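You operate a simulated robot arm through the tools that you are given. There is no shell and no other tool.

You are at the controls of a simulated robot arm. One attempt, no reset.

JOB
Test the pan and lid of the job card's size.
Fine: lid from the pass shelf; pan on the test plate, dial at the pan's size, lid left on; the test must show 1 mm or less.

The check looks at the end state, three seconds after you hand in, the way a careful person would. Anything else that was tipped, shoved, dropped, spilled or broken makes it a failure. A push-on lid holds only when it is set on centred and level and pressed home; a screw cap is set on level and turned clockwise until tight.

ROBOT AND FRAMES
A 7-joint arm with a fingered hand, fixed in place. Base frame: the origin is at the foot of the arm, x ahead of it, y to its left, z up; the work surface is at about z = 824. Units: mm, degrees, N and s.
Its first joint turns from -166.0 to 166.0 degrees. Payload 3.7 kg.
The TCP is the grasp point between the finger pads, 25 mm short of the fingertips. In the tool frame z runs along the fingers and y along their closing line. The gripper opens to 88 mm. The gripper's body begins 29 mm behind the TCP. The gripper is a hand of 5 fingers: y runs from the thumb to the fingers, the wrist lies at [-13, -106, -174] in the tool frame, and closing takes about 1.5 s.
Orientation is that of the tool frame in the base frame, as a unit quaternion [w, x, y, z]. With the fingers straight down and the wrist toward the robot, the tool's x, y and z point along [0, 1, 0], [1, 0, 0] and [0, 0, -1] of the base frame.

CONTROLS
- The arm moves only by the tool step_arm. Its argument "plan" is a list of rows, each a list of 7 numbers: the turn, a rotation vector about the tool's x, y, z in units of 6 degrees (1.0 is 6 degrees), then the shift along the tool's x, y, z in units of 40 mm (1.0 is 40 mm), then the finger opening in mm, from 0 to 88. In form: [[rx, ry, rz, tx, ty, tz, hand], ...]. A call has 1 to 20 rows; each row shifts and turns the commanded pose from where the row before left it, along the tool's axes as they then stand. A call with a number of a shift or a turn outside -1 to 1 is refused whole. Rows are played at 5 a second. More than 50 mm and 8.6 degrees between two rows, or a gripper value outside its range, and nothing of the call is played. Where a pose cannot be reached the arm comes as near as it can. A force on the tool above 40 N (or 10 N above the force at the start of the call, whichever is more), or a blocked arm, ends the call early, and 0.2 s more pass. The fingers move at their own pace (about 108 mm/s each) and stop on an object; they squeeze with about 24 N. The grip force told is the motor's: it shows also when the fingers shut on nothing. Time passes only in rows, and 0.2 s behind the last, so rows that do not move let the fingers close. The reply holds the time, the measured pose of the TCP, the force on the tool along the base axes, the opening and the grip force, in the units named above and with some noise, with the torque about the TCP (base axes, N m) and any sound that the robot's microphone picked up.
- Cameras (640 x 400 px; columns grow to the right, rows downward): "scene" is fixed at [400.7, 650, 1624.4]; the picture's right is [-0.88, -0.48, 0.00], its down [-0.41, 0.75, -0.52] and it looks along [0.25, -0.46, -0.85] (base axes); focal length 214 px, centre (320, 200). "wrist" rides on the gripper at [59, -79, -105] in the tool frame; the picture's right is [-0.73, 0.32, -0.61], its down [-0.62, -0.68, 0.38] and it looks along [-0.29, 0.66, 0.70] (tool axes); focal length 234 px, centre (320, 200). There is no depth. A picture from a camera that has moved, and an enlarged one, comes with that camera's place and axes in the base frame and with its lens.
- snapshot(camera): a new picture of that camera. No time passes.
- set_grasp(shape): the hand has 5 fingers and takes this shape, open, in about a second: jaw (thumb against the fingers, like two jaws); tri (thumb and two fingers); tip (a fingertip pinch); poke (one finger out to press); point (the index stretched); flat (the hand flat); cup (the hand cupped); fist (a fist). The gripper value then closes the fingers along that shape, each until it touches; the sizes above hold for jaw. It gives what a move gives, with no picture.
- zoom(camera, box): a new picture of the part [left, top, right, bottom] of that camera's present view, enlarged. No time passes.
- finish_job(): hands the job in; it is judged then, once.

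Nothing tells you positions but the pictures and the camera data. Unless the task says otherwise, let go and move clear before handing in.

The tools are called after ">>>" by a JSON object that holds its "name" and its "arguments". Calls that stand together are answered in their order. step_arm: Moves the arm, as the interface text tells. Its arguments: {"type":"object","properties":{"plan":{"type":"array","items":{"type":"array","items":{"type":"number"}}}},"required":["plan"]} The other tools are called the same way: set_grasp (shape) gives the hand a shape; snapshot (camera) takes a picture; zoom (camera, box) takes an enlarged picture of a part of a camera's view; finish_job () hands the job in.

At the start:

```text
time_s: 0.0
eef_pos: [438.7, 200.8, 1354.1]
tcp_rot: [-0.001, 0.707, 0.707, 0.0]
force: [-0.1, 0.8, 0.3]
ft_torque: [-0.03, 0.02, -0.02]
finger_gap: 87.4
grasp_force: 0.0
shape: jaw
```

scene: 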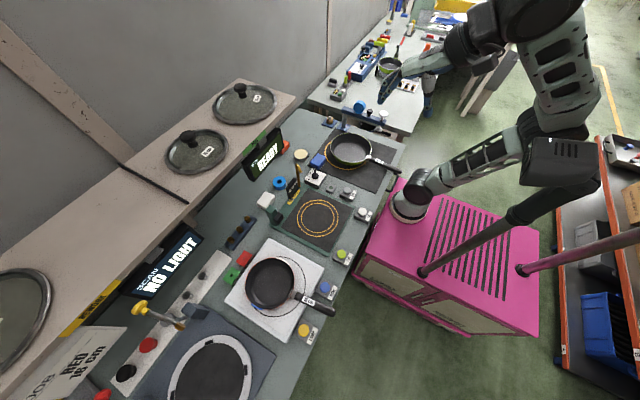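
wrist: 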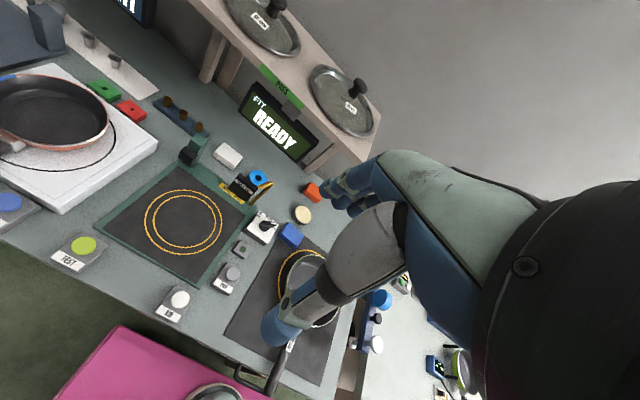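

I see a workbench with pans, a shelf with lids, a test plate and some screens. I'll look closer before moving anything.

>>> {"name": "zoom", "arguments": {"camera": "scene", "box": [160, 70, 320, 170]}}

>>> {"name": "zoom", "arguments": {"camera": "scene", "box": [260, 100, 420, 200]}}

>>> {"name": "zoom", "arguments": {"camera": "scene", "box": [220, 160, 380, 260]}}

>>> {"name": "zoom", "arguments": {"camera": "scene", "box": [200, 220, 360, 320]}}

>>> {"name": "zoom", "arguments": {"camera": "scene", "box": [0, 220, 280, 400]}}

>>> {"name": "zoom", "arguments": {"camera": "scene", "box": [300, 0, 460, 130]}}

>>> {"name": "zoom", "arguments": {"camera": "wrist", "box": [200, 0, 400, 160]}}

>>> {"name": "zoom", "arguments": {"camera": "wrist", "box": [140, 140, 340, 340]}}

```text
4.00 times, centred on (240, 120) of scene
camera zoom: at [400.7, 650.0, 1624.4], right [-0.88, -0.48, 0.0], down [-0.41, 0.75, -0.52], along [0.25, -0.46, -0.85], focal length 858 px, centre (640, 520)
```

zoom: 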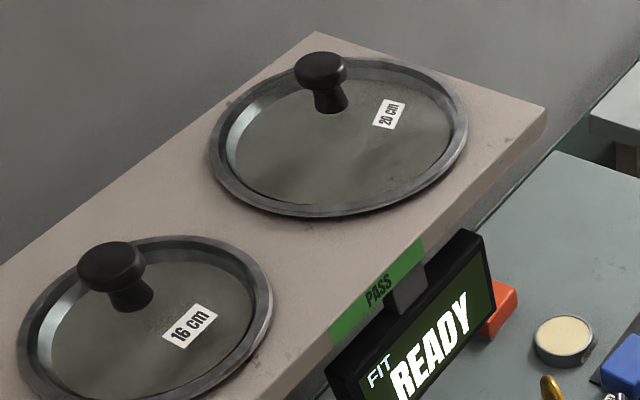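

```text
4.00 times, centred on (340, 150) of scene
camera zoom: at [400.7, 650.0, 1624.4], right [-0.88, -0.48, 0.0], down [-0.41, 0.75, -0.52], along [0.25, -0.46, -0.85], focal length 858 px, centre (240, 400)
```

zoom: 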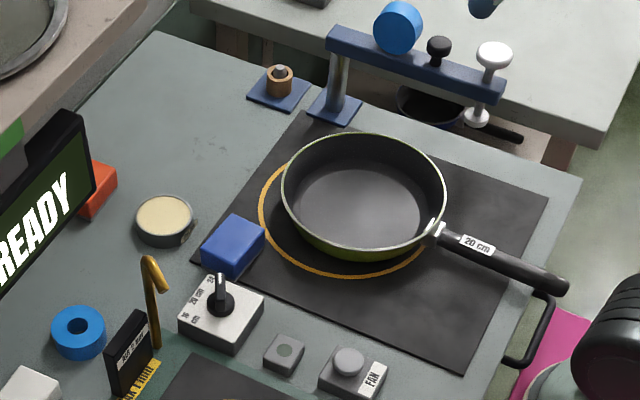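

```text
4.00 times, centred on (300, 210) of scene
camera zoom: at [400.7, 650.0, 1624.4], right [-0.88, -0.48, 0.0], down [-0.41, 0.75, -0.52], along [0.25, -0.46, -0.85], focal length 858 px, centre (400, 160)
```

zoom: 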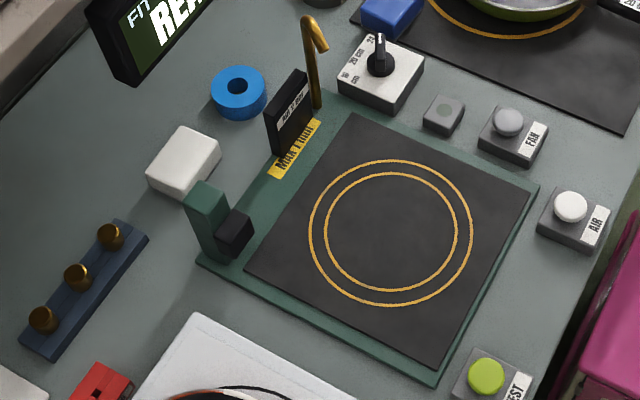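

```text
4.00 times, centred on (280, 270) of scene
camera zoom: at [400.7, 650.0, 1624.4], right [-0.88, -0.48, 0.0], down [-0.41, 0.75, -0.52], along [0.25, -0.46, -0.85], focal length 858 px, centre (480, -80)
```

zoom: 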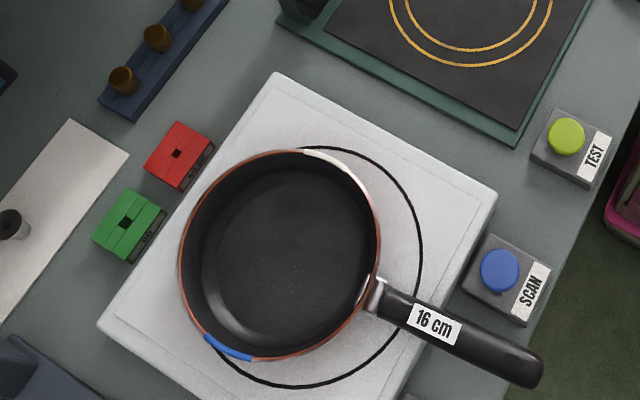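

```text
2.22 times, centred on (140, 310) of scene
camera zoom: at [400.7, 650.0, 1624.4], right [-0.88, -0.48, 0.0], down [-0.41, 0.75, -0.52], along [0.25, -0.46, -0.85], focal length 477 px, centre (720, -44)
```

zoom: 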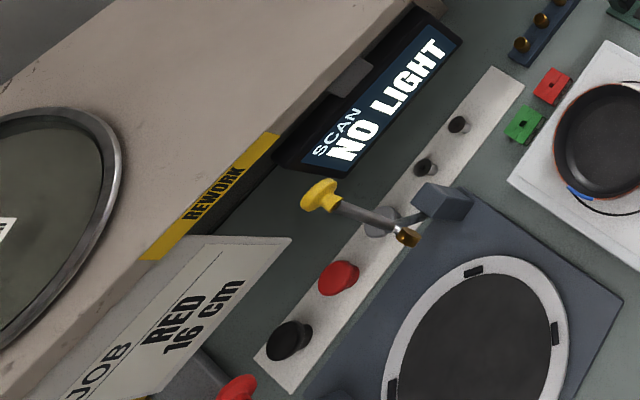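

```text
3.08 times, centred on (380, 65) of scene
camera zoom: at [400.7, 650.0, 1624.4], right [-0.88, -0.48, 0.0], down [-0.41, 0.75, -0.52], along [0.25, -0.46, -0.85], focal length 660 px, centre (135, 615)
```

zoom: 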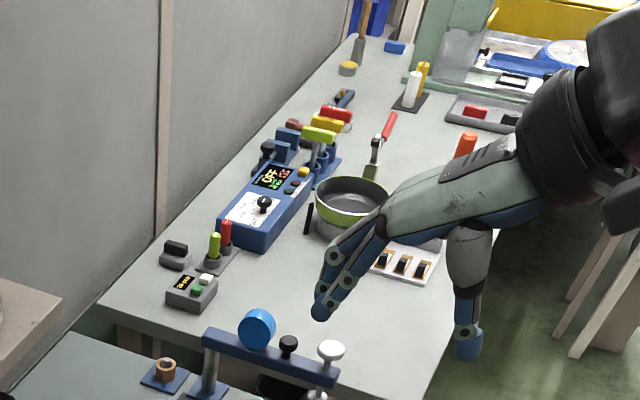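

```text
2.50 times, centred on (300, 80) of wrist
camera zoom: at [358.8, 260.7, 1458.3], right [0.32, -0.73, 0.61], down [-0.68, -0.62, -0.38], along [0.66, -0.29, -0.7], focal length 585 px, centre (370, 500)
```

zoom: 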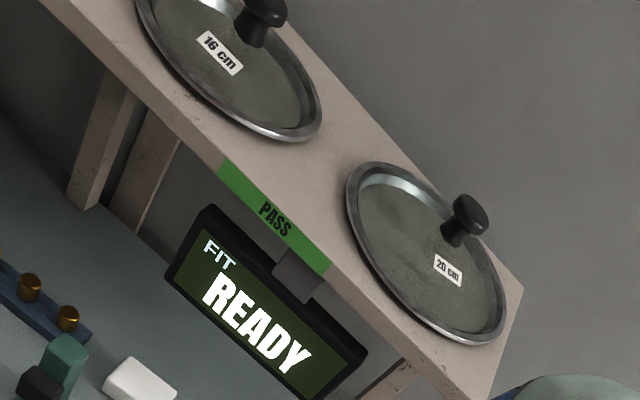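

```text
2.00 times, centred on (240, 240) of wrist
camera zoom: at [358.8, 260.7, 1458.3], right [0.32, -0.73, 0.61], down [-0.68, -0.62, -0.38], along [0.66, -0.29, -0.7], focal length 468 px, centre (480, 120)
```

zoom: 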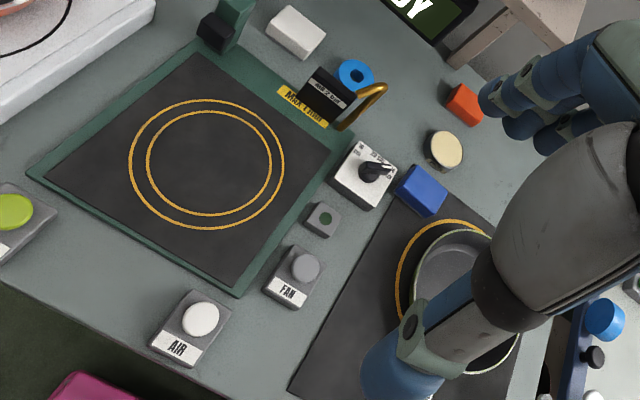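

The job card reads RED 16 cm. The copper-red 16 cm pan sits on the white plate, and the 16 cm lid is on the PASS shelf. I'll zoom in on the labels, dial and screens before planning.

>>> {"name": "zoom", "arguments": {"camera": "scene", "box": [280, 170, 330, 205]}}

>>> {"name": "zoom", "arguments": {"camera": "scene", "box": [300, 160, 350, 195]}}

>>> {"name": "zoom", "arguments": {"camera": "scene", "box": [0, 320, 120, 400]}}

>>> {"name": "zoom", "arguments": {"camera": "scene", "box": [140, 310, 300, 400]}}

>>> {"name": "zoom", "arguments": {"camera": "wrist", "box": [220, 150, 320, 215]}}

>>> {"name": "zoom", "arguments": {"camera": "wrist", "box": [0, 40, 160, 160]}}

>>> {"name": "zoom", "arguments": {"camera": "wrist", "box": [220, 200, 280, 240]}}

>>> {"name": "zoom", "arguments": {"camera": "scene", "box": [380, 140, 480, 230]}}

```text
11.43 times, centred on (305, 188) of scene
camera zoom: at [400.7, 650.0, 1624.4], right [-0.88, -0.48, 0.0], down [-0.41, 0.75, -0.52], along [0.25, -0.46, -0.85], focal length 2451 px, centre (491, 343)
```

zoom: 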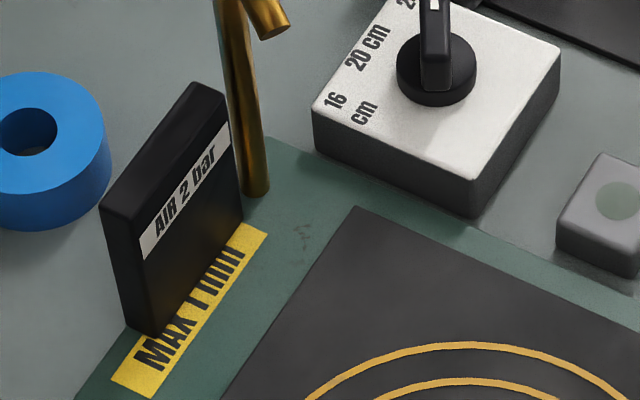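

```text
11.43 times, centred on (325, 178) of scene
camera zoom: at [400.7, 650.0, 1624.4], right [-0.88, -0.48, 0.0], down [-0.41, 0.75, -0.52], along [0.25, -0.46, -0.85], focal length 2451 px, centre (263, 457)
```

zoom: 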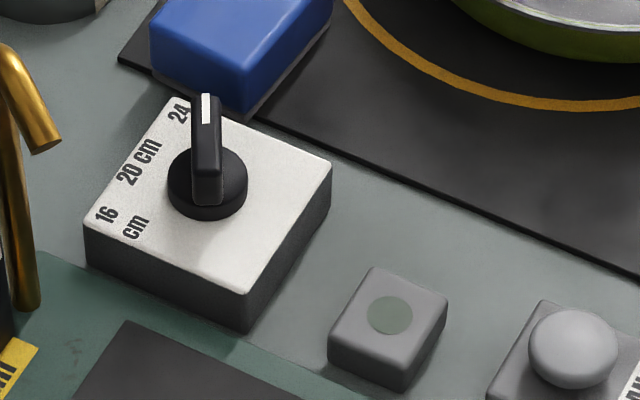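

```text
5.00 times, centred on (60, 360) of scene
camera zoom: at [400.7, 650.0, 1624.4], right [-0.88, -0.48, 0.0], down [-0.41, 0.75, -0.52], along [0.25, -0.46, -0.85], focal length 1072 px, centre (1620, -600)
```

zoom: 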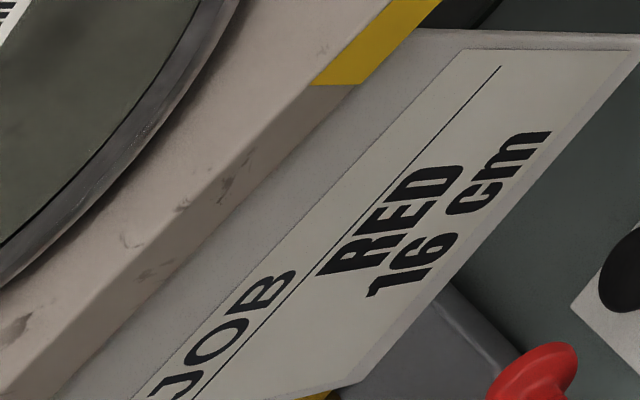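

```text
4.00 times, centred on (220, 355) of scene
camera zoom: at [400.7, 650.0, 1624.4], right [-0.88, -0.48, 0.0], down [-0.41, 0.75, -0.52], along [0.25, -0.46, -0.85], focal length 858 px, centre (720, -420)
```

zoom: 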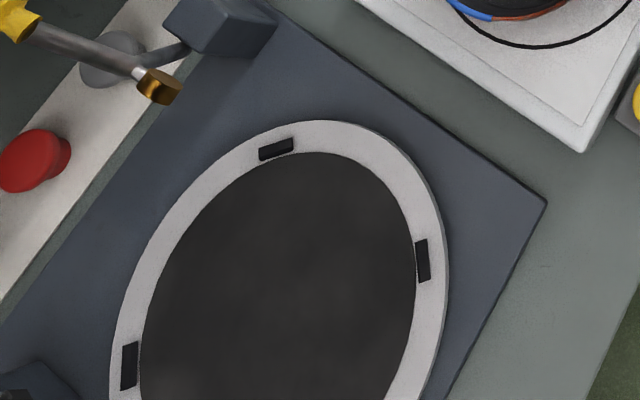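

```text
6.15 times, centred on (270, 182) of wrist
camera zoom: at [358.8, 260.7, 1458.3], right [0.32, -0.73, 0.61], down [-0.68, -0.62, -0.38], along [0.66, -0.29, -0.7], focal length 1441 px, centre (628, 308)
```

zoom: 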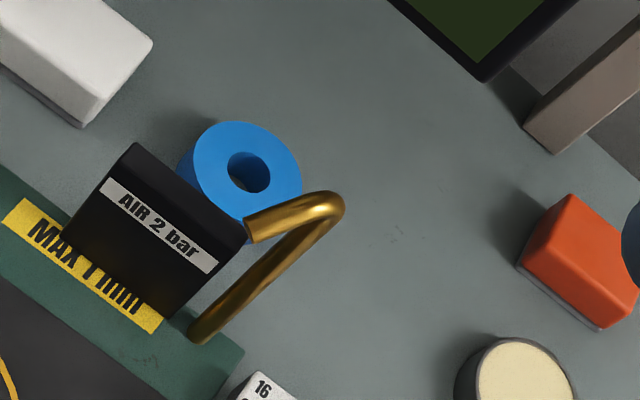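

```text
3.33 times, centred on (80, 100) of wrist
camera zoom: at [358.8, 260.7, 1458.3], right [0.32, -0.73, 0.61], down [-0.68, -0.62, -0.38], along [0.66, -0.29, -0.7], focal length 781 px, centre (1120, 533)
```

zoom: 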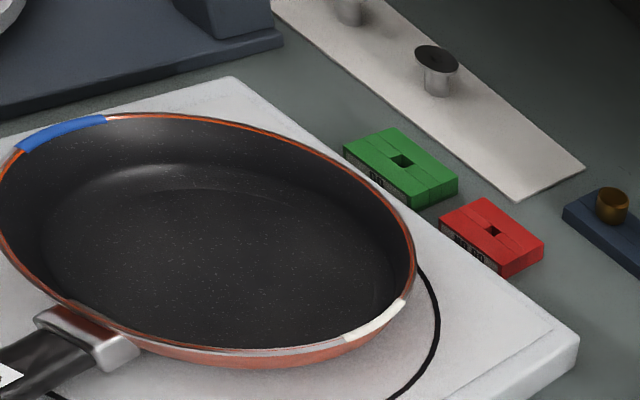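

```text
10.00 times, centred on (250, 220) of wrist
camera zoom: at [358.8, 260.7, 1458.3], right [0.32, -0.73, 0.61], down [-0.68, -0.62, -0.38], along [0.66, -0.29, -0.7], focal length 2342 px, centre (1020, 0)
```

zoom: 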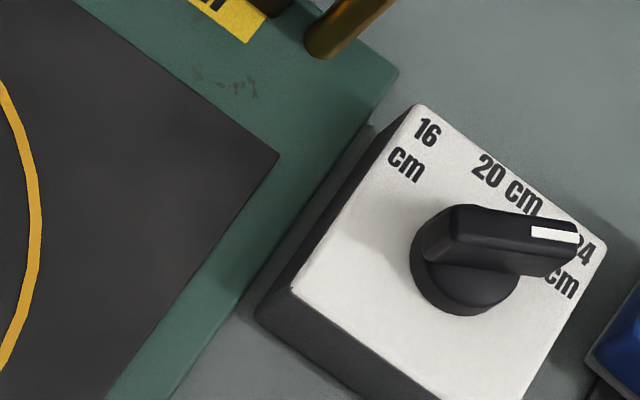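

```text
4.44 times, centred on (430, 185) of scene
camera zoom: at [400.7, 650.0, 1624.4], right [-0.88, -0.48, 0.0], down [-0.41, 0.75, -0.52], along [0.25, -0.46, -0.85], focal length 953 px, centre (-169, 267)
```

zoom: 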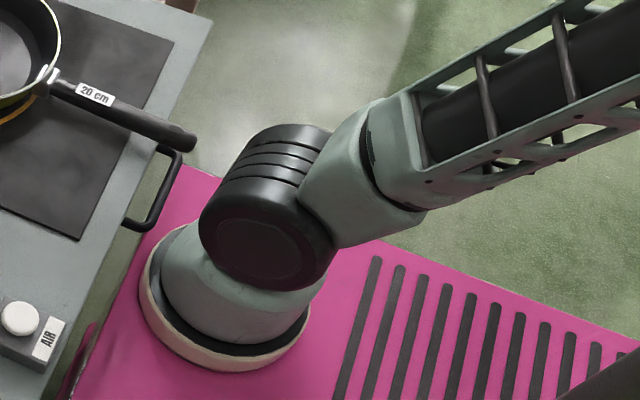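

Next I'll turn the hand so its closing line runs across the pan handle, and swing toward the 16 cm pan to look at it with the wrist camera.

>>> {"name": "step_arm", "arguments": {"plan": [[0, 0, -1, 0, 0, 0.3, 88], [0, 0, -1, 0, 0, 0.3, 88], [0, 0, -1, 0, 0, 0.3, 88], [0, 0, -1, 0, 0, 0.3, 88], [0, 0, -1, 0, 0, 0.3, 88], [0, 0, -1, 0, 0, 0.3, 88], [0, 0, -1, 0, 0, 0.3, 88], [0, 0, -1, 0, 0, 0.3, 88], [0, 0, -1, 0, 0, 0.3, 88], [0, 0, -1, 0, 0, 0.3, 88], [0, 0, -1, 0, 0, 0.3, 88], [0, 0, -1, 0, 0, 0.3, 88], [0, 0, -1, 0, 0, 0.3, 88], [0, 0, -1, 0, 0, 0.3, 88], [0, 0, -1, 0, 0, 0.3, 88]]}}

```text
time_s: 3.2
eef_pos: [437.1, 200.6, 1172.8]
tcp_rot: [0.002, -0.001, 1.0, 0.0]
force: [0.7, 0.1, -0.2]
ft_torque: [0.02, 0.0, -0.04]
finger_gap: 87.9
grasp_force: 0.1
shape: jaw
```

The hand is now turned with its closing line along the base's y axis. I'll shift left toward the pan and look.

>>> {"name": "step_arm", "arguments": {"plan": [[0, 0, 0, 0, 1, 0, 88], [0, 0, 0, 0, 1, 0, 88], [0, 0, 0, 0, 1, 0, 88], [0, 0, 0, 0, 1, 0, 88], [0, 0, 0, 0, 1, 0, 88], [0, 0, 0, 0, 1, 0, 88], [0, 0, 0, 0, 1, 0, 88]]}}

>>> {"name": "snapshot", "arguments": {"camera": "wrist"}}

>>> {"name": "snapshot", "arguments": {"camera": "scene"}}

```text
time_s: 4.8
eef_pos: [439.8, 482.2, 1174.8]
tcp_rot: [0.001, 0.001, 1.0, 0.0]
force: [-0.1, 0.1, 0.9]
ft_torque: [0.03, -0.04, 0.0]
finger_gap: 87.9
grasp_force: 0.0
shape: jaw
```

```text
taken
camera wrist: at [380.7, 403.2, 1279.1], right [0.73, 0.32, 0.61], down [0.62, -0.68, -0.38], along [0.29, 0.66, -0.69], focal length 234 px, centre (320, 200)
```

wrist: 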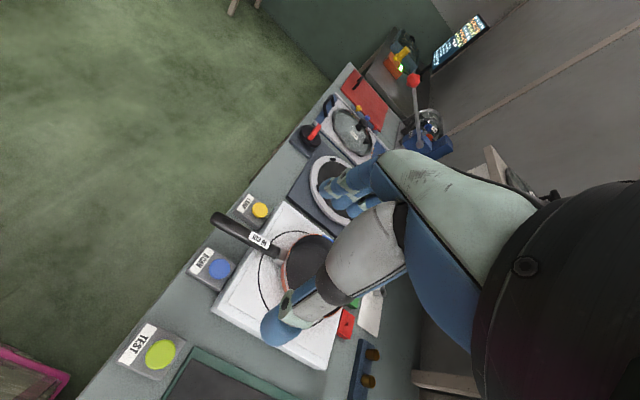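

```text
taken
```

scene: 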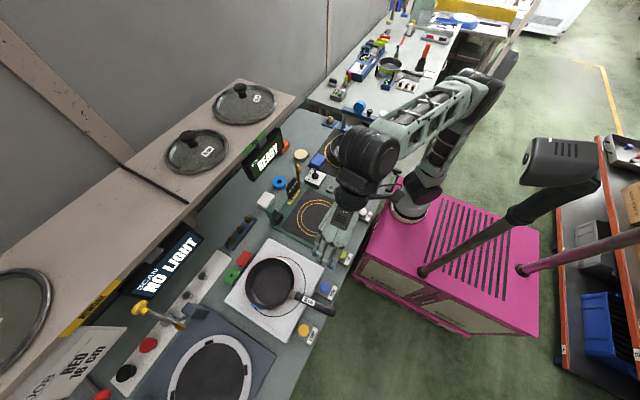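

The 16 cm pan's handle points toward the robot at roughly y≈590, z≈900. I'll zoom in to refine this.

>>> {"name": "zoom", "arguments": {"camera": "wrist", "box": [190, 180, 350, 290]}}

>>> {"name": "zoom", "arguments": {"camera": "scene", "box": [220, 230, 350, 340]}}

>>> {"name": "zoom", "arguments": {"camera": "wrist", "box": [290, 60, 450, 200]}}

```text
3.64 times, centred on (270, 235) of wrist
camera zoom: at [380.7, 403.2, 1279.1], right [0.73, 0.32, 0.61], down [0.62, -0.68, -0.38], along [0.29, 0.66, -0.69], focal length 852 px, centre (502, 73)
```

zoom: 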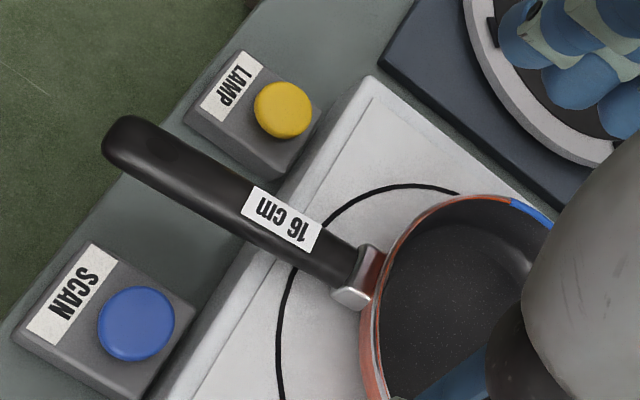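

```text
3.64 times, centred on (285, 285) of scene
camera zoom: at [400.7, 650.0, 1624.4], right [-0.88, -0.48, 0.0], down [-0.41, 0.75, -0.52], along [0.25, -0.46, -0.85], focal length 780 px, centre (447, -109)
```

zoom: 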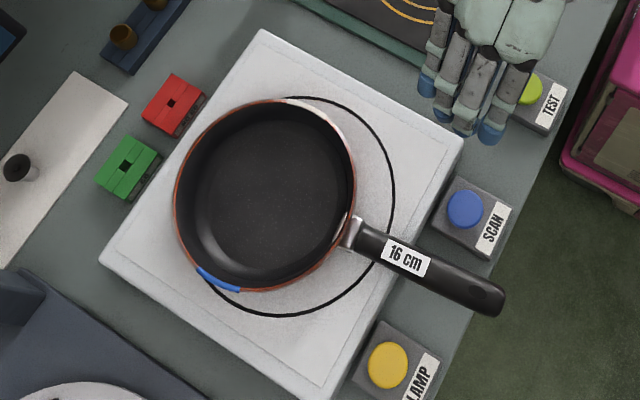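

```text
2.86 times, centred on (370, 130) of wrist
camera zoom: at [380.7, 403.2, 1279.1], right [0.73, 0.32, 0.61], down [0.62, -0.68, -0.38], along [0.29, 0.66, -0.69], focal length 669 px, centre (177, 400)
```

zoom: 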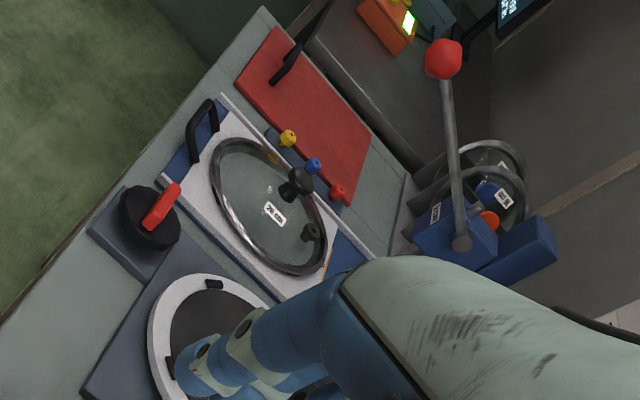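

I'll move closer above the handle to measure its height and the plate height better.

>>> {"name": "step_arm", "arguments": {"plan": [[0, 0, 0, -0.15, 0.3, 0.9, 88], [0, 0, 0, -0.15, 0.3, 0.9, 88], [0, 0, 0, -0.15, 0.3, 0.9, 88], [0, 0, 0, -0.15, 0.3, 0.9, 88], [0, 0, 0, -0.15, 0.25, 0.8, 88]]}}

>>> {"name": "snapshot", "arguments": {"camera": "wrist"}}

>>> {"name": "zoom", "arguments": {"camera": "scene", "box": [220, 230, 350, 340]}}

```text
time_s: 6.0
eef_pos: [467.9, 539.4, 996.4]
tcp_rot: [0.0, 0.0, 1.0, 0.0]
force: [-0.3, 0.0, -0.3]
ft_torque: [-0.03, 0.04, -0.03]
finger_gap: 87.5
grasp_force: 0.1
shape: jaw
```

```text
taken
camera wrist: at [409.0, 461.0, 1100.9], right [0.73, 0.32, 0.61], down [0.62, -0.68, -0.38], along [0.29, 0.66, -0.7], focal length 234 px, centre (320, 200)
```

wrist: 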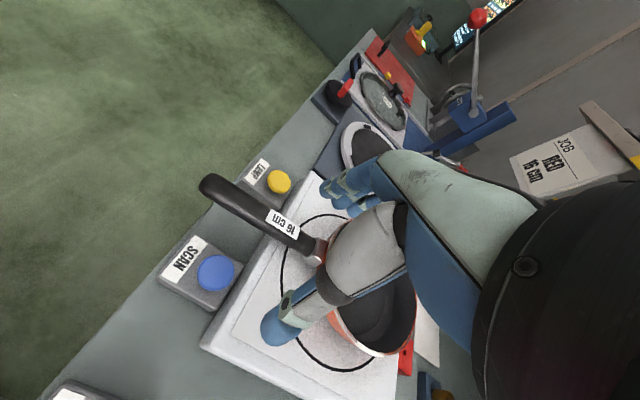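

```text
3.64 times, centred on (285, 285) of scene
camera zoom: at [400.7, 650.0, 1624.4], right [-0.88, -0.48, 0.0], down [-0.41, 0.75, -0.52], along [0.25, -0.46, -0.85], focal length 780 px, centre (447, -109)
```

zoom: 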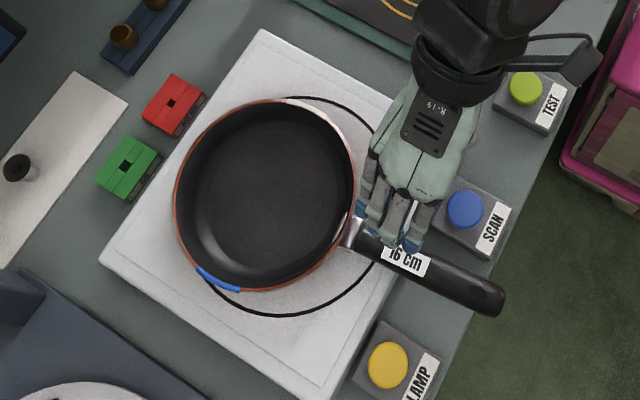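

>>> {"name": "zoom", "arguments": {"camera": "wrist", "box": [150, 160, 430, 380]}}

>>> {"name": "zoom", "arguments": {"camera": "wrist", "box": [240, 160, 360, 270]}}

```text
1.82 times, centred on (290, 270) of wrist
camera zoom: at [409.0, 461.0, 1100.9], right [0.73, 0.32, 0.61], down [0.62, -0.68, -0.38], along [0.29, 0.66, -0.7], focal length 426 px, centre (374, 73)
```

zoom: 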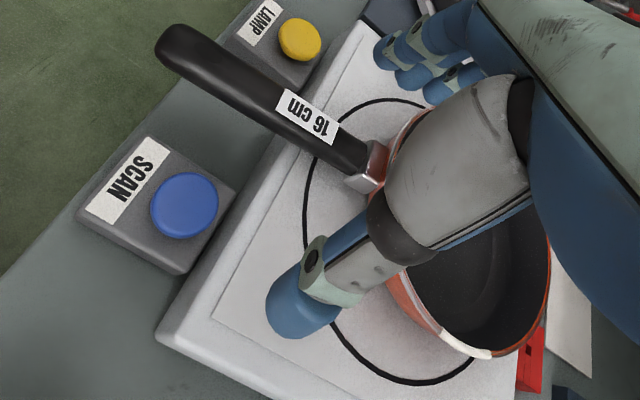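

```text
3.64 times, centred on (300, 215) of wrist
camera zoom: at [409.0, 461.0, 1100.9], right [0.73, 0.32, 0.61], down [0.62, -0.68, -0.38], along [0.29, 0.66, -0.7], focal length 852 px, centre (393, 146)
```

zoom: 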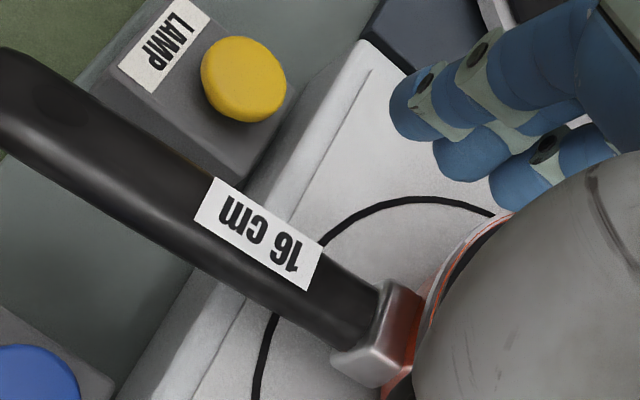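

I place the handle's top at z≈893, with its centreline running from (385,583) to (524,600). I'll align above it, narrow the fingers to 60 mm and look again.

>>> {"name": "step_arm", "arguments": {"plan": [[0, 0, 0, -0.09, 0.68, 0, 60], [0, 0, 0, -0.09, 0.68, 0, 60], [0, 0, -0.58, 0, 0, 0.5, 60], [0, 0, -0.58, 0, 0, 0.5, 60], [0, 0, 0, 0, 0, 0, 60]]}}

>>> {"name": "snapshot", "arguments": {"camera": "wrist"}}

>>> {"name": "zoom", "arguments": {"camera": "scene", "box": [220, 230, 350, 340]}}

```text
time_s: 7.2
eef_pos: [475.4, 593.0, 957.6]
tcp_rot: [0.0, -0.062, 0.998, 0.0]
force: [0.2, -1.1, -0.3]
ft_torque: [-0.02, 0.0, -0.04]
finger_gap: 60.4
grasp_force: 0.0
shape: jaw
```

```text
taken
camera wrist: at [426.8, 508.3, 1061.7], right [0.68, 0.41, 0.61], down [0.7, -0.6, -0.38], along [0.21, 0.69, -0.7], focal length 234 px, centre (320, 200)
```

wrist: 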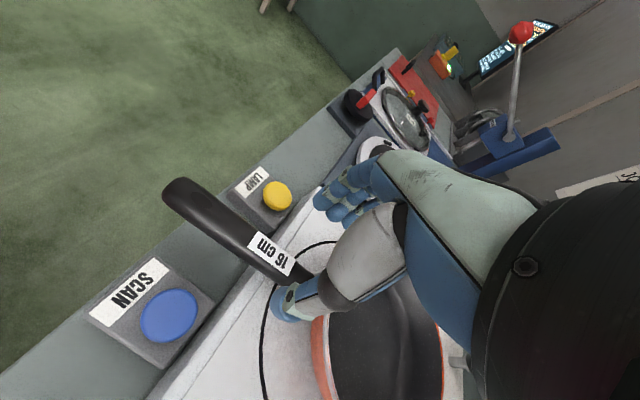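

```text
3.64 times, centred on (285, 285) of scene
camera zoom: at [400.7, 650.0, 1624.4], right [-0.88, -0.48, 0.0], down [-0.41, 0.75, -0.52], along [0.25, -0.46, -0.85], focal length 780 px, centre (447, -109)
```

zoom: 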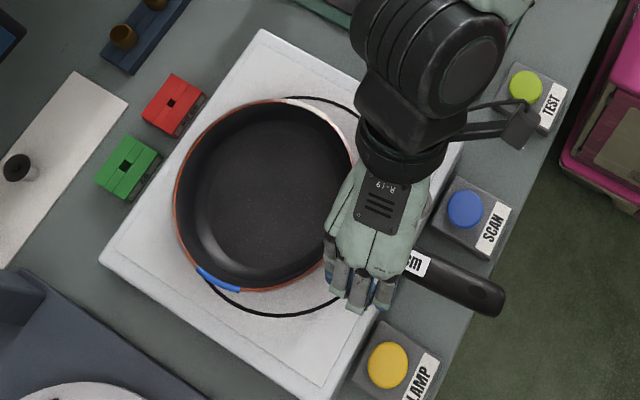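

The label on the handle is directly under the grasp point. I'll back off slightly from the pan wall and lower until the fingers straddle the handle.

>>> {"name": "step_arm", "arguments": {"plan": [[0, 0, 0, 0.22, 0, 0, 60], [0, 0, 0, 0, 0, 0.4, 60], [0, 0, 0, 0, 0, 0.4, 60], [0, 0, 0, 0, 0, 0.4, 60], [0, 0, 0, 0, 0, 0.3, 60], [0, 0, 0, 0, 0, 0.1, 60], [0, 0, 0, 0, 0, 0, 60]]}}

>>> {"name": "snapshot", "arguments": {"camera": "wrist"}}

>>> {"name": "zoom", "arguments": {"camera": "scene", "box": [220, 230, 350, 340]}}

```text
time_s: 8.8
eef_pos: [467.2, 592.4, 892.5]
tcp_rot: [0.0, -0.061, 0.998, 0.0]
force: [-0.3, -0.1, 0.9]
ft_torque: [-0.04, -0.03, 0.0]
finger_gap: 60.2
grasp_force: 0.0
shape: jaw
```

```text
taken
camera wrist: at [418.2, 506.9, 997.7], right [0.68, 0.41, 0.61], down [0.7, -0.6, -0.38], along [0.21, 0.69, -0.7], focal length 234 px, centre (320, 200)
```

wrist: 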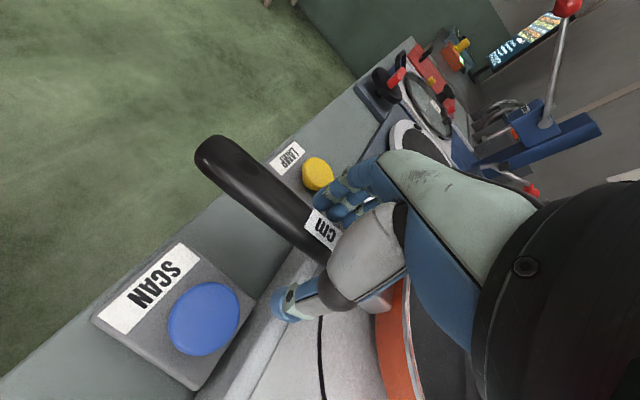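

```text
3.64 times, centred on (285, 285) of scene
camera zoom: at [400.7, 650.0, 1624.4], right [-0.88, -0.48, 0.0], down [-0.41, 0.75, -0.52], along [0.25, -0.46, -0.85], focal length 780 px, centre (447, -109)
```

zoom: 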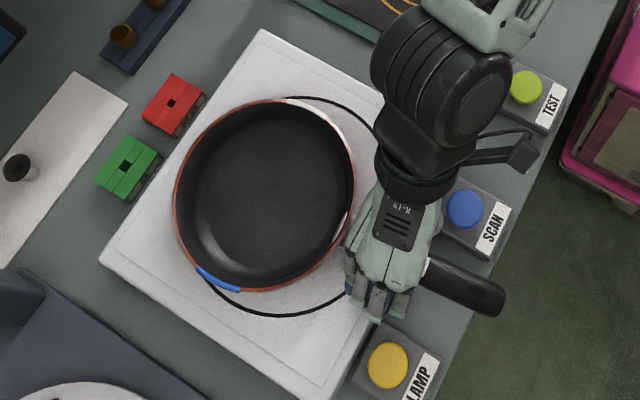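

>>> {"name": "zoom", "arguments": {"camera": "wrist", "box": [220, 180, 420, 380]}}

```text
2.00 times, centred on (320, 280) of wrist
camera zoom: at [418.2, 506.9, 997.7], right [0.68, 0.41, 0.61], down [0.7, -0.6, -0.38], along [0.21, 0.69, -0.7], focal length 468 px, centre (320, 40)
```

zoom: 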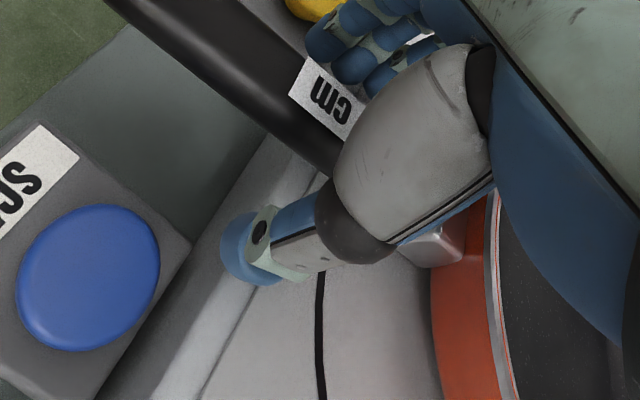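

The handle sits between the thumb and the fingers. Now I'll close the hand.

>>> {"name": "step_arm", "arguments": {"plan": [[0, 0, 0, 0, 0, 0, 40], [0, 0, 0, 0, 0, 0, 20], [0, 0, 0, 0, 0, 0, 0], [0, 0, 0, 0, 0, 0, 0], [0, 0, 0, 0, 0, 0, 0], [0, 0, 0, 0, 0, 0, 0], [0, 0, 0, 0, 0, 0, 0], [0, 0, 0, 0, 0, 0, 0], [0, 0, 0, 0, 0, 0, 0], [0, 0, 0, 0, 0, 0, 0]]}}

>>> {"name": "zoom", "arguments": {"camera": "wrist", "box": [220, 180, 420, 380]}}

>>> {"name": "zoom", "arguments": {"camera": "scene", "box": [220, 230, 350, 340]}}

```text
time_s: 11.0
eef_pos: [468.0, 593.1, 892.6]
tcp_rot: [-0.001, -0.061, 0.998, 0.0]
force: [0.4, 0.5, -0.3]
ft_torque: [0.05, -0.09, 0.12]
finger_gap: 17.6
grasp_force: 24.2
shape: jaw
```

```text
2.00 times, centred on (320, 280) of wrist
camera zoom: at [418.2, 506.9, 997.8], right [0.68, 0.41, 0.61], down [0.7, -0.6, -0.38], along [0.21, 0.69, -0.7], focal length 468 px, centre (320, 40)
```

zoom: 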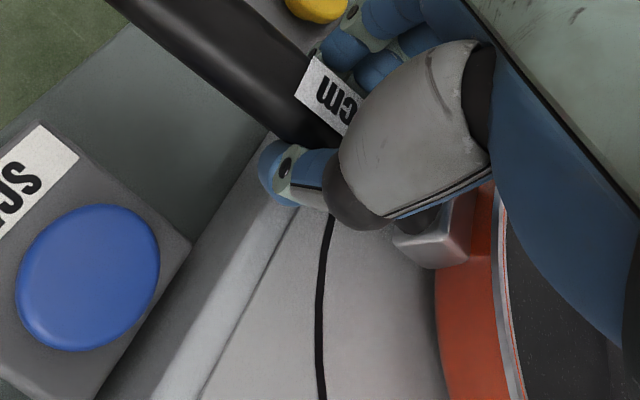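

```text
3.64 times, centred on (285, 285) of scene
camera zoom: at [400.7, 650.0, 1624.4], right [-0.88, -0.48, 0.0], down [-0.41, 0.75, -0.52], along [0.25, -0.46, -0.85], focal length 780 px, centre (447, -109)
```

zoom: 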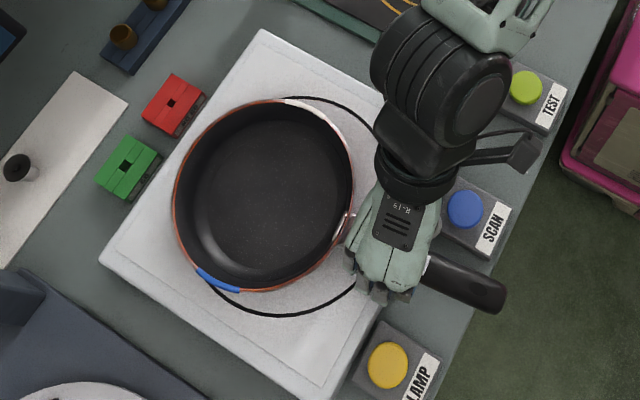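

The hand has the handle (17.6 mm gap, 24 N). I'll lift a little and check that the pan stays level.

>>> {"name": "step_arm", "arguments": {"plan": [[0, 0, 0, 0, 0, -0.1, 0], [0, 0, 0, 0, 0, -0.1, 0], [0, 0, 0, 0, 0, -0.1, 0], [0, 0, 0, 0, 0, -0.1, 0], [0, 0, 0, 0, 0, -0.1, 0], [0, 0, 0, 0, 0, 0, 0]]}}

>>> {"name": "zoom", "arguments": {"camera": "wrist", "box": [220, 180, 420, 380]}}

>>> {"name": "zoom", "arguments": {"camera": "scene", "box": [220, 230, 350, 340]}}

```text
time_s: 12.4
eef_pos: [465.8, 592.4, 912.9]
tcp_rot: [0.0, -0.06, 0.998, 0.0]
force: [0.6, -0.3, -2.0]
ft_torque: [-0.06, 0.04, 0.1]
finger_gap: 18.1
grasp_force: 23.9
shape: jaw
```

```text
2.00 times, centred on (320, 280) of wrist
camera zoom: at [418.0, 507.6, 1018.1], right [0.68, 0.41, 0.61], down [0.7, -0.6, -0.38], along [0.21, 0.69, -0.7], focal length 468 px, centre (320, 40)
```

zoom: 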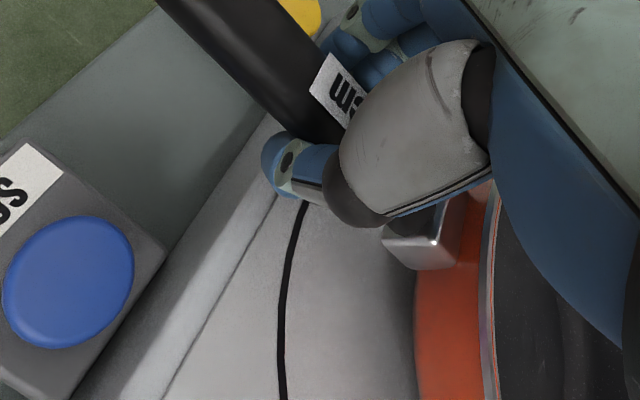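

```text
3.64 times, centred on (285, 285) of scene
camera zoom: at [400.7, 650.0, 1624.4], right [-0.88, -0.48, 0.0], down [-0.41, 0.75, -0.52], along [0.25, -0.46, -0.85], focal length 780 px, centre (447, -109)
```

zoom: 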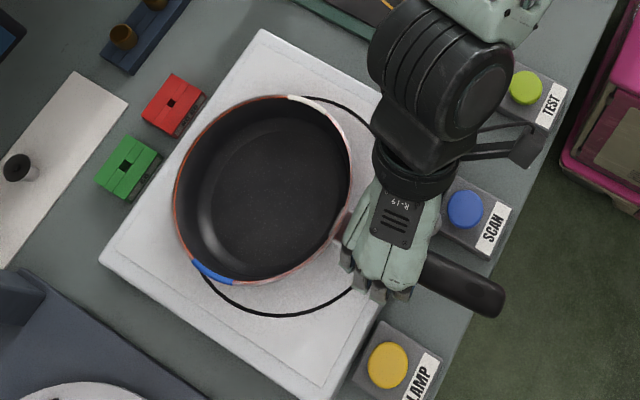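

The pan's far side may still be resting on the plate. I'll lift a little more and check the force.

>>> {"name": "step_arm", "arguments": {"plan": [[0, 0, 0, 0, 0, -0.1, 0], [0, 0, 0, 0, 0, -0.1, 0], [0, 0, 0, 0, 0, -0.1, 0], [0, 0, 0, 0, 0, -0.1, 0], [0, 0, 0, 0, 0, 0, 0], [0, 0, 0, 0, 0, 0, 0]]}}

>>> {"name": "snapshot", "arguments": {"camera": "wrist"}}

>>> {"name": "zoom", "arguments": {"camera": "scene", "box": [220, 230, 350, 340]}}

```text
time_s: 13.8
eef_pos: [467.3, 593.2, 929.6]
tcp_rot: [0.0, -0.06, 0.998, 0.0]
force: [-0.9, 1.3, -2.7]
ft_torque: [0.0, 0.14, 0.07]
finger_gap: 18.5
grasp_force: 24.4
shape: jaw
```

```text
taken
camera wrist: at [418.0, 508.2, 1034.8], right [0.68, 0.41, 0.61], down [0.7, -0.6, -0.38], along [0.21, 0.69, -0.7], focal length 234 px, centre (320, 200)
```

wrist: 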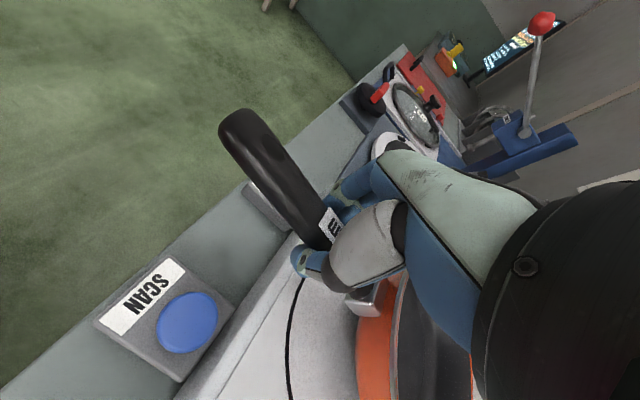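

```text
3.64 times, centred on (285, 285) of scene
camera zoom: at [400.7, 650.0, 1624.4], right [-0.88, -0.48, 0.0], down [-0.41, 0.75, -0.52], along [0.25, -0.46, -0.85], focal length 780 px, centre (447, -109)
```

zoom: 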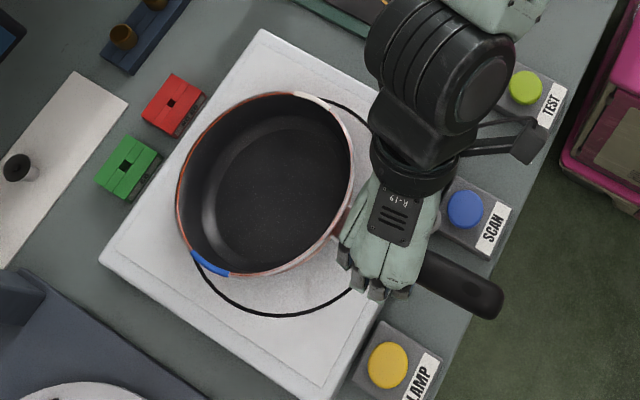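

The handle pivots in this grip and the far rim stays down, so a shallow grip can't carry the pan. I'll keep it low and slide it about 60 mm toward the front, so the handle root clears the plate edge. Then I'll set it flat and re-grip deeper, with the handle against the palm.

>>> {"name": "step_arm", "arguments": {"plan": [[0, 0, 0, 0, 0, 0.25, 0], [0, 0, 0, 0, 0, 0.25, 0], [0, 0, 0, 0.21, 0.05, 0, 0], [0, 0, 0, 0.21, 0.05, 0, 0], [0, 0, 0, 0.21, 0.05, 0, 0], [0, 0, 0, 0.21, 0.05, 0, 0], [0, 0, 0, 0.21, 0.05, 0, 0], [0, 0, 0, 0.21, 0.05, 0, 0], [0, 0, 0, 0.21, 0.05, 0, 0], [0, 0, 0.39, 0, 0, 0, 0], [0, 0, 0.39, 0, 0, 0, 0], [0, 0, 0.39, 0, 0, 0, 0], [0, 0, 0, 0, 0, 0, 0]]}}

>>> {"name": "snapshot", "arguments": {"camera": "wrist"}}

>>> {"name": "zoom", "arguments": {"camera": "scene", "box": [220, 230, 350, 340]}}

```text
time_s: 16.6
eef_pos: [407.7, 599.0, 909.2]
tcp_rot: [0.0, 0.0, 1.0, 0.001]
force: [-0.8, 1.1, -1.4]
ft_torque: [0.0, -0.04, 0.14]
finger_gap: 17.8
grasp_force: 24.2
shape: jaw
```

```text
taken
camera wrist: at [347.5, 521.1, 1014.3], right [0.73, 0.32, 0.61], down [0.62, -0.68, -0.38], along [0.29, 0.66, -0.7], focal length 234 px, centre (320, 200)
```

wrist: 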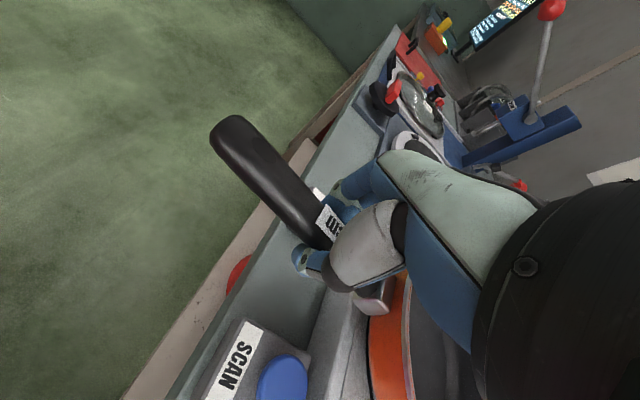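

```text
3.64 times, centred on (285, 285) of scene
camera zoom: at [400.7, 650.0, 1624.4], right [-0.88, -0.48, 0.0], down [-0.41, 0.75, -0.52], along [0.25, -0.46, -0.85], focal length 780 px, centre (447, -109)
```

zoom: 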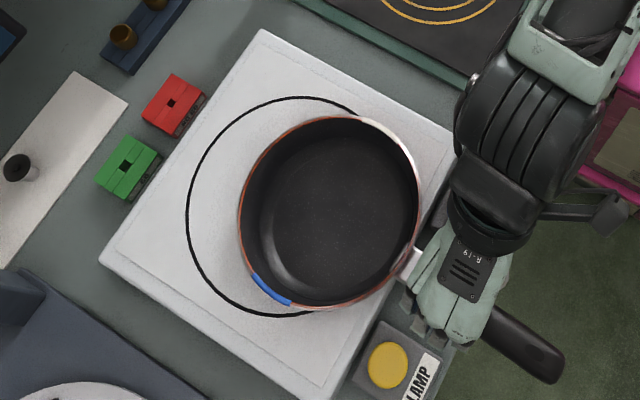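

The pan slid cleanly. I'll lower it flat onto the plate.

>>> {"name": "step_arm", "arguments": {"plan": [[0, 0, 0, 0, 0, 0.15, 0], [0, 0, 0, 0, 0, 0.15, 0], [0, 0, 0, 0, 0, 0.1, 0], [0, 0, 0, 0, 0, 0, 0]]}}

>>> {"name": "snapshot", "arguments": {"camera": "wrist"}}

>>> {"name": "zoom", "arguments": {"camera": "scene", "box": [220, 230, 350, 340]}}

```text
time_s: 17.6
eef_pos: [406.9, 599.0, 892.1]
tcp_rot: [0.0, 0.001, 1.0, 0.0]
force: [-1.1, 0.3, -2.3]
ft_torque: [-0.04, -0.02, 0.08]
finger_gap: 17.6
grasp_force: 24.2
shape: jaw
```

```text
taken
camera wrist: at [347.3, 521.4, 997.3], right [0.73, 0.32, 0.61], down [0.62, -0.68, -0.38], along [0.29, 0.66, -0.7], focal length 234 px, centre (320, 200)
```

wrist: 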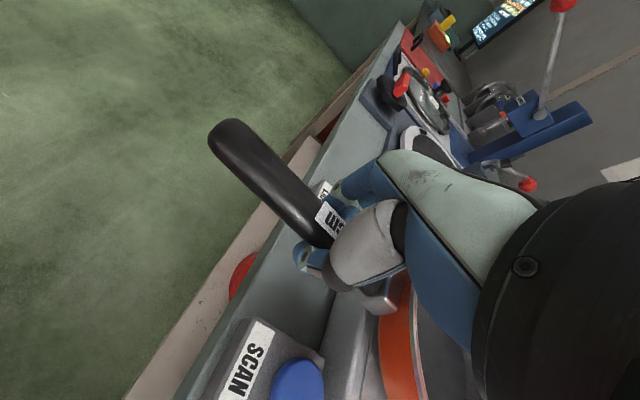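

```text
3.64 times, centred on (285, 285) of scene
camera zoom: at [400.7, 650.0, 1624.4], right [-0.88, -0.48, 0.0], down [-0.41, 0.75, -0.52], along [0.25, -0.46, -0.85], focal length 780 px, centre (447, -109)
```

zoom: 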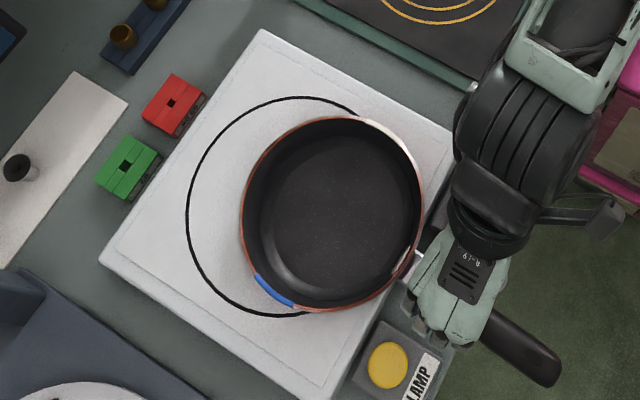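

There is still a slight downward load, so I'll lower a few millimetres more and then open a little.

>>> {"name": "step_arm", "arguments": {"plan": [[0, 0, 0, 0, 0, 0.08, 0], [0, 0, 0, 0, 0, 0, 0]]}}

```text
time_s: 18.2
eef_pos: [407.2, 600.7, 889.1]
tcp_rot: [0.0, 0.0, 1.0, 0.0]
force: [-1.1, -0.3, -1.6]
ft_torque: [-0.01, 0.0, 0.05]
finger_gap: 17.5
grasp_force: 24.1
shape: jaw
```

>>> {"name": "step_arm", "arguments": {"plan": [[0, 0, 0, 0, 0, 0.07, 0], [0, 0, 0, 0, 0, 0, 0], [0, 0, 0, 0, 0, 0, 22], [0, 0, 0, 0, 0, 0, 36], [0, 0, 0, 0, 0, 0, 36], [0, 0, 0, 0, 0, 0, 36]]}}

>>> {"name": "snapshot", "arguments": {"camera": "wrist"}}

>>> {"name": "zoom", "arguments": {"camera": "scene", "box": [220, 230, 380, 350]}}

```text
time_s: 19.6
eef_pos: [406.6, 600.1, 888.0]
tcp_rot: [0.0, 0.0, 1.0, 0.0]
force: [0.4, 0.0, -0.1]
ft_torque: [0.01, 0.01, 0.01]
finger_gap: 35.7
grasp_force: 0.1
shape: jaw
```

```text
taken
camera wrist: at [347.9, 521.9, 992.3], right [0.73, 0.32, 0.61], down [0.62, -0.68, -0.38], along [0.29, 0.66, -0.7], focal length 234 px, centre (320, 200)
```

wrist: 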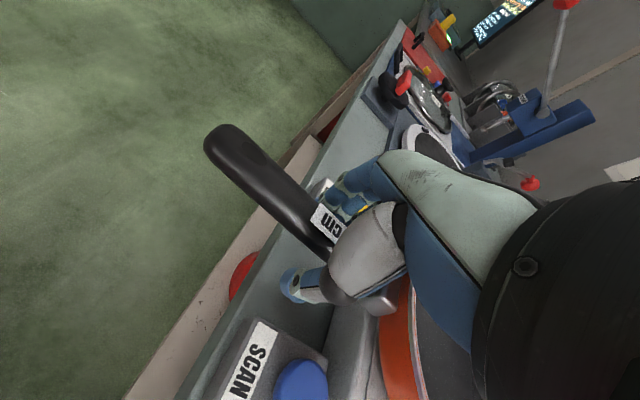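

```text
3.33 times, centred on (300, 290) of scene
camera zoom: at [400.7, 650.0, 1624.4], right [-0.88, -0.48, 0.0], down [-0.41, 0.75, -0.52], along [0.25, -0.46, -0.85], focal length 715 px, centre (387, -100)
```

zoom: 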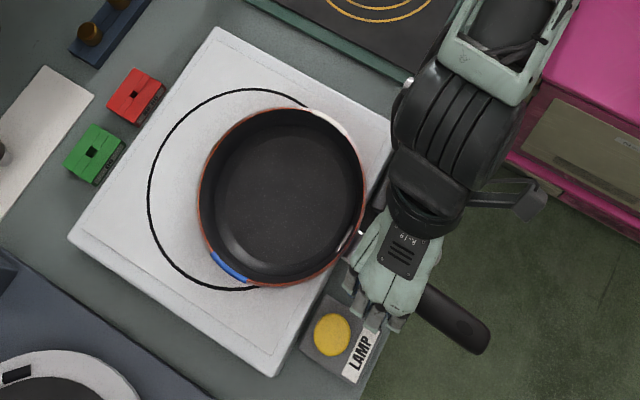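

The pan is flat again and released. I'll go deeper over the handle in small steps with a narrow opening, staying between the SCAN and LAMP boxes.

>>> {"name": "step_arm", "arguments": {"plan": [[0, 0, 0, -0.12, -0.04, 0, 33], [0, 0, 0, 0, 0, 0.13, 33], [0, 0, 0, 0, 0, 0.13, 33], [0, 0, 0, 0, 0, 0.13, 33], [0, 0, 0, 0, 0, 0, 33]]}}

>>> {"name": "snapshot", "arguments": {"camera": "wrist"}}

>>> {"name": "zoom", "arguments": {"camera": "scene", "box": [280, 250, 380, 350]}}

```text
time_s: 20.8
eef_pos: [412.2, 598.4, 871.5]
tcp_rot: [0.0, 0.001, 1.0, 0.001]
force: [0.2, 0.3, -0.3]
ft_torque: [0.01, 0.01, -0.02]
finger_gap: 33.7
grasp_force: 0.2
shape: jaw
```

```text
taken
camera wrist: at [352.8, 519.9, 976.4], right [0.73, 0.32, 0.61], down [0.62, -0.68, -0.38], along [0.29, 0.66, -0.7], focal length 234 px, centre (320, 200)
```

wrist: 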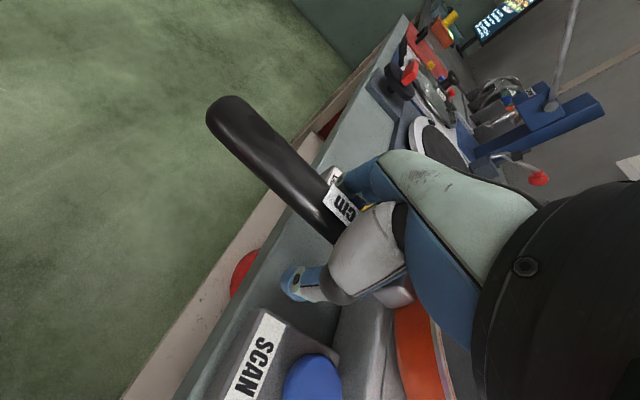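

```text
4.00 times, centred on (330, 300) of scene
camera zoom: at [400.7, 650.0, 1624.4], right [-0.88, -0.48, 0.0], down [-0.41, 0.75, -0.52], along [0.25, -0.46, -0.85], focal length 858 px, centre (280, -200)
```

zoom: 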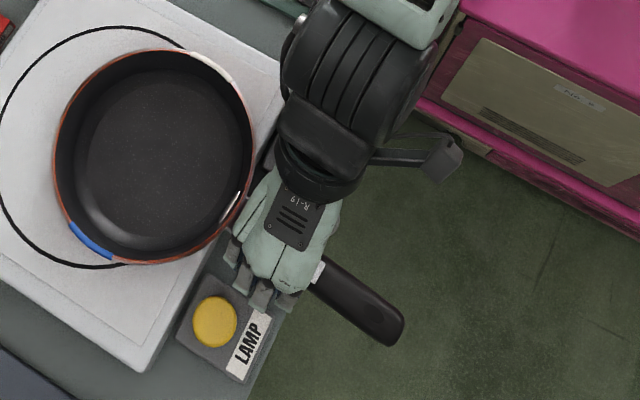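

>>> {"name": "step_arm", "arguments": {"plan": [[0, 0, 0, 0, 0, 0.1, 33], [0, 0, 0, 0, 0, 0, 33]]}}

>>> {"name": "zoom", "arguments": {"camera": "wrist", "box": [200, 80, 460, 340]}}

```text
time_s: 21.4
eef_pos: [412.5, 597.7, 867.9]
tcp_rot: [0.0, 0.001, 1.0, 0.0]
force: [-0.1, 0.2, -0.3]
ft_torque: [-0.01, 0.02, -0.02]
finger_gap: 33.4
grasp_force: 0.0
shape: jaw
```

```text
1.54 times, centred on (330, 210) of wrist
camera zoom: at [352.8, 519.5, 972.3], right [0.73, 0.32, 0.61], down [0.62, -0.68, -0.38], along [0.29, 0.66, -0.7], focal length 360 px, centre (305, 185)
```

zoom: 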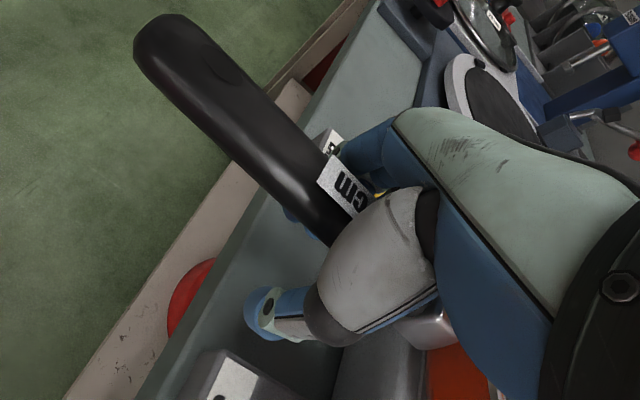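

>>> {"name": "step_arm", "arguments": {"plan": [[0, 0, 0, 0, 0, 0.08, 33], [0, 0, 0, 0, 0, 0, 33]]}}

```text
time_s: 22.0
eef_pos: [411.5, 598.1, 865.3]
tcp_rot: [0.0, 0.001, 1.0, 0.0]
force: [1.0, -0.2, 0.4]
ft_torque: [0.04, -0.01, 0.0]
finger_gap: 33.2
grasp_force: 0.1
shape: jaw
```

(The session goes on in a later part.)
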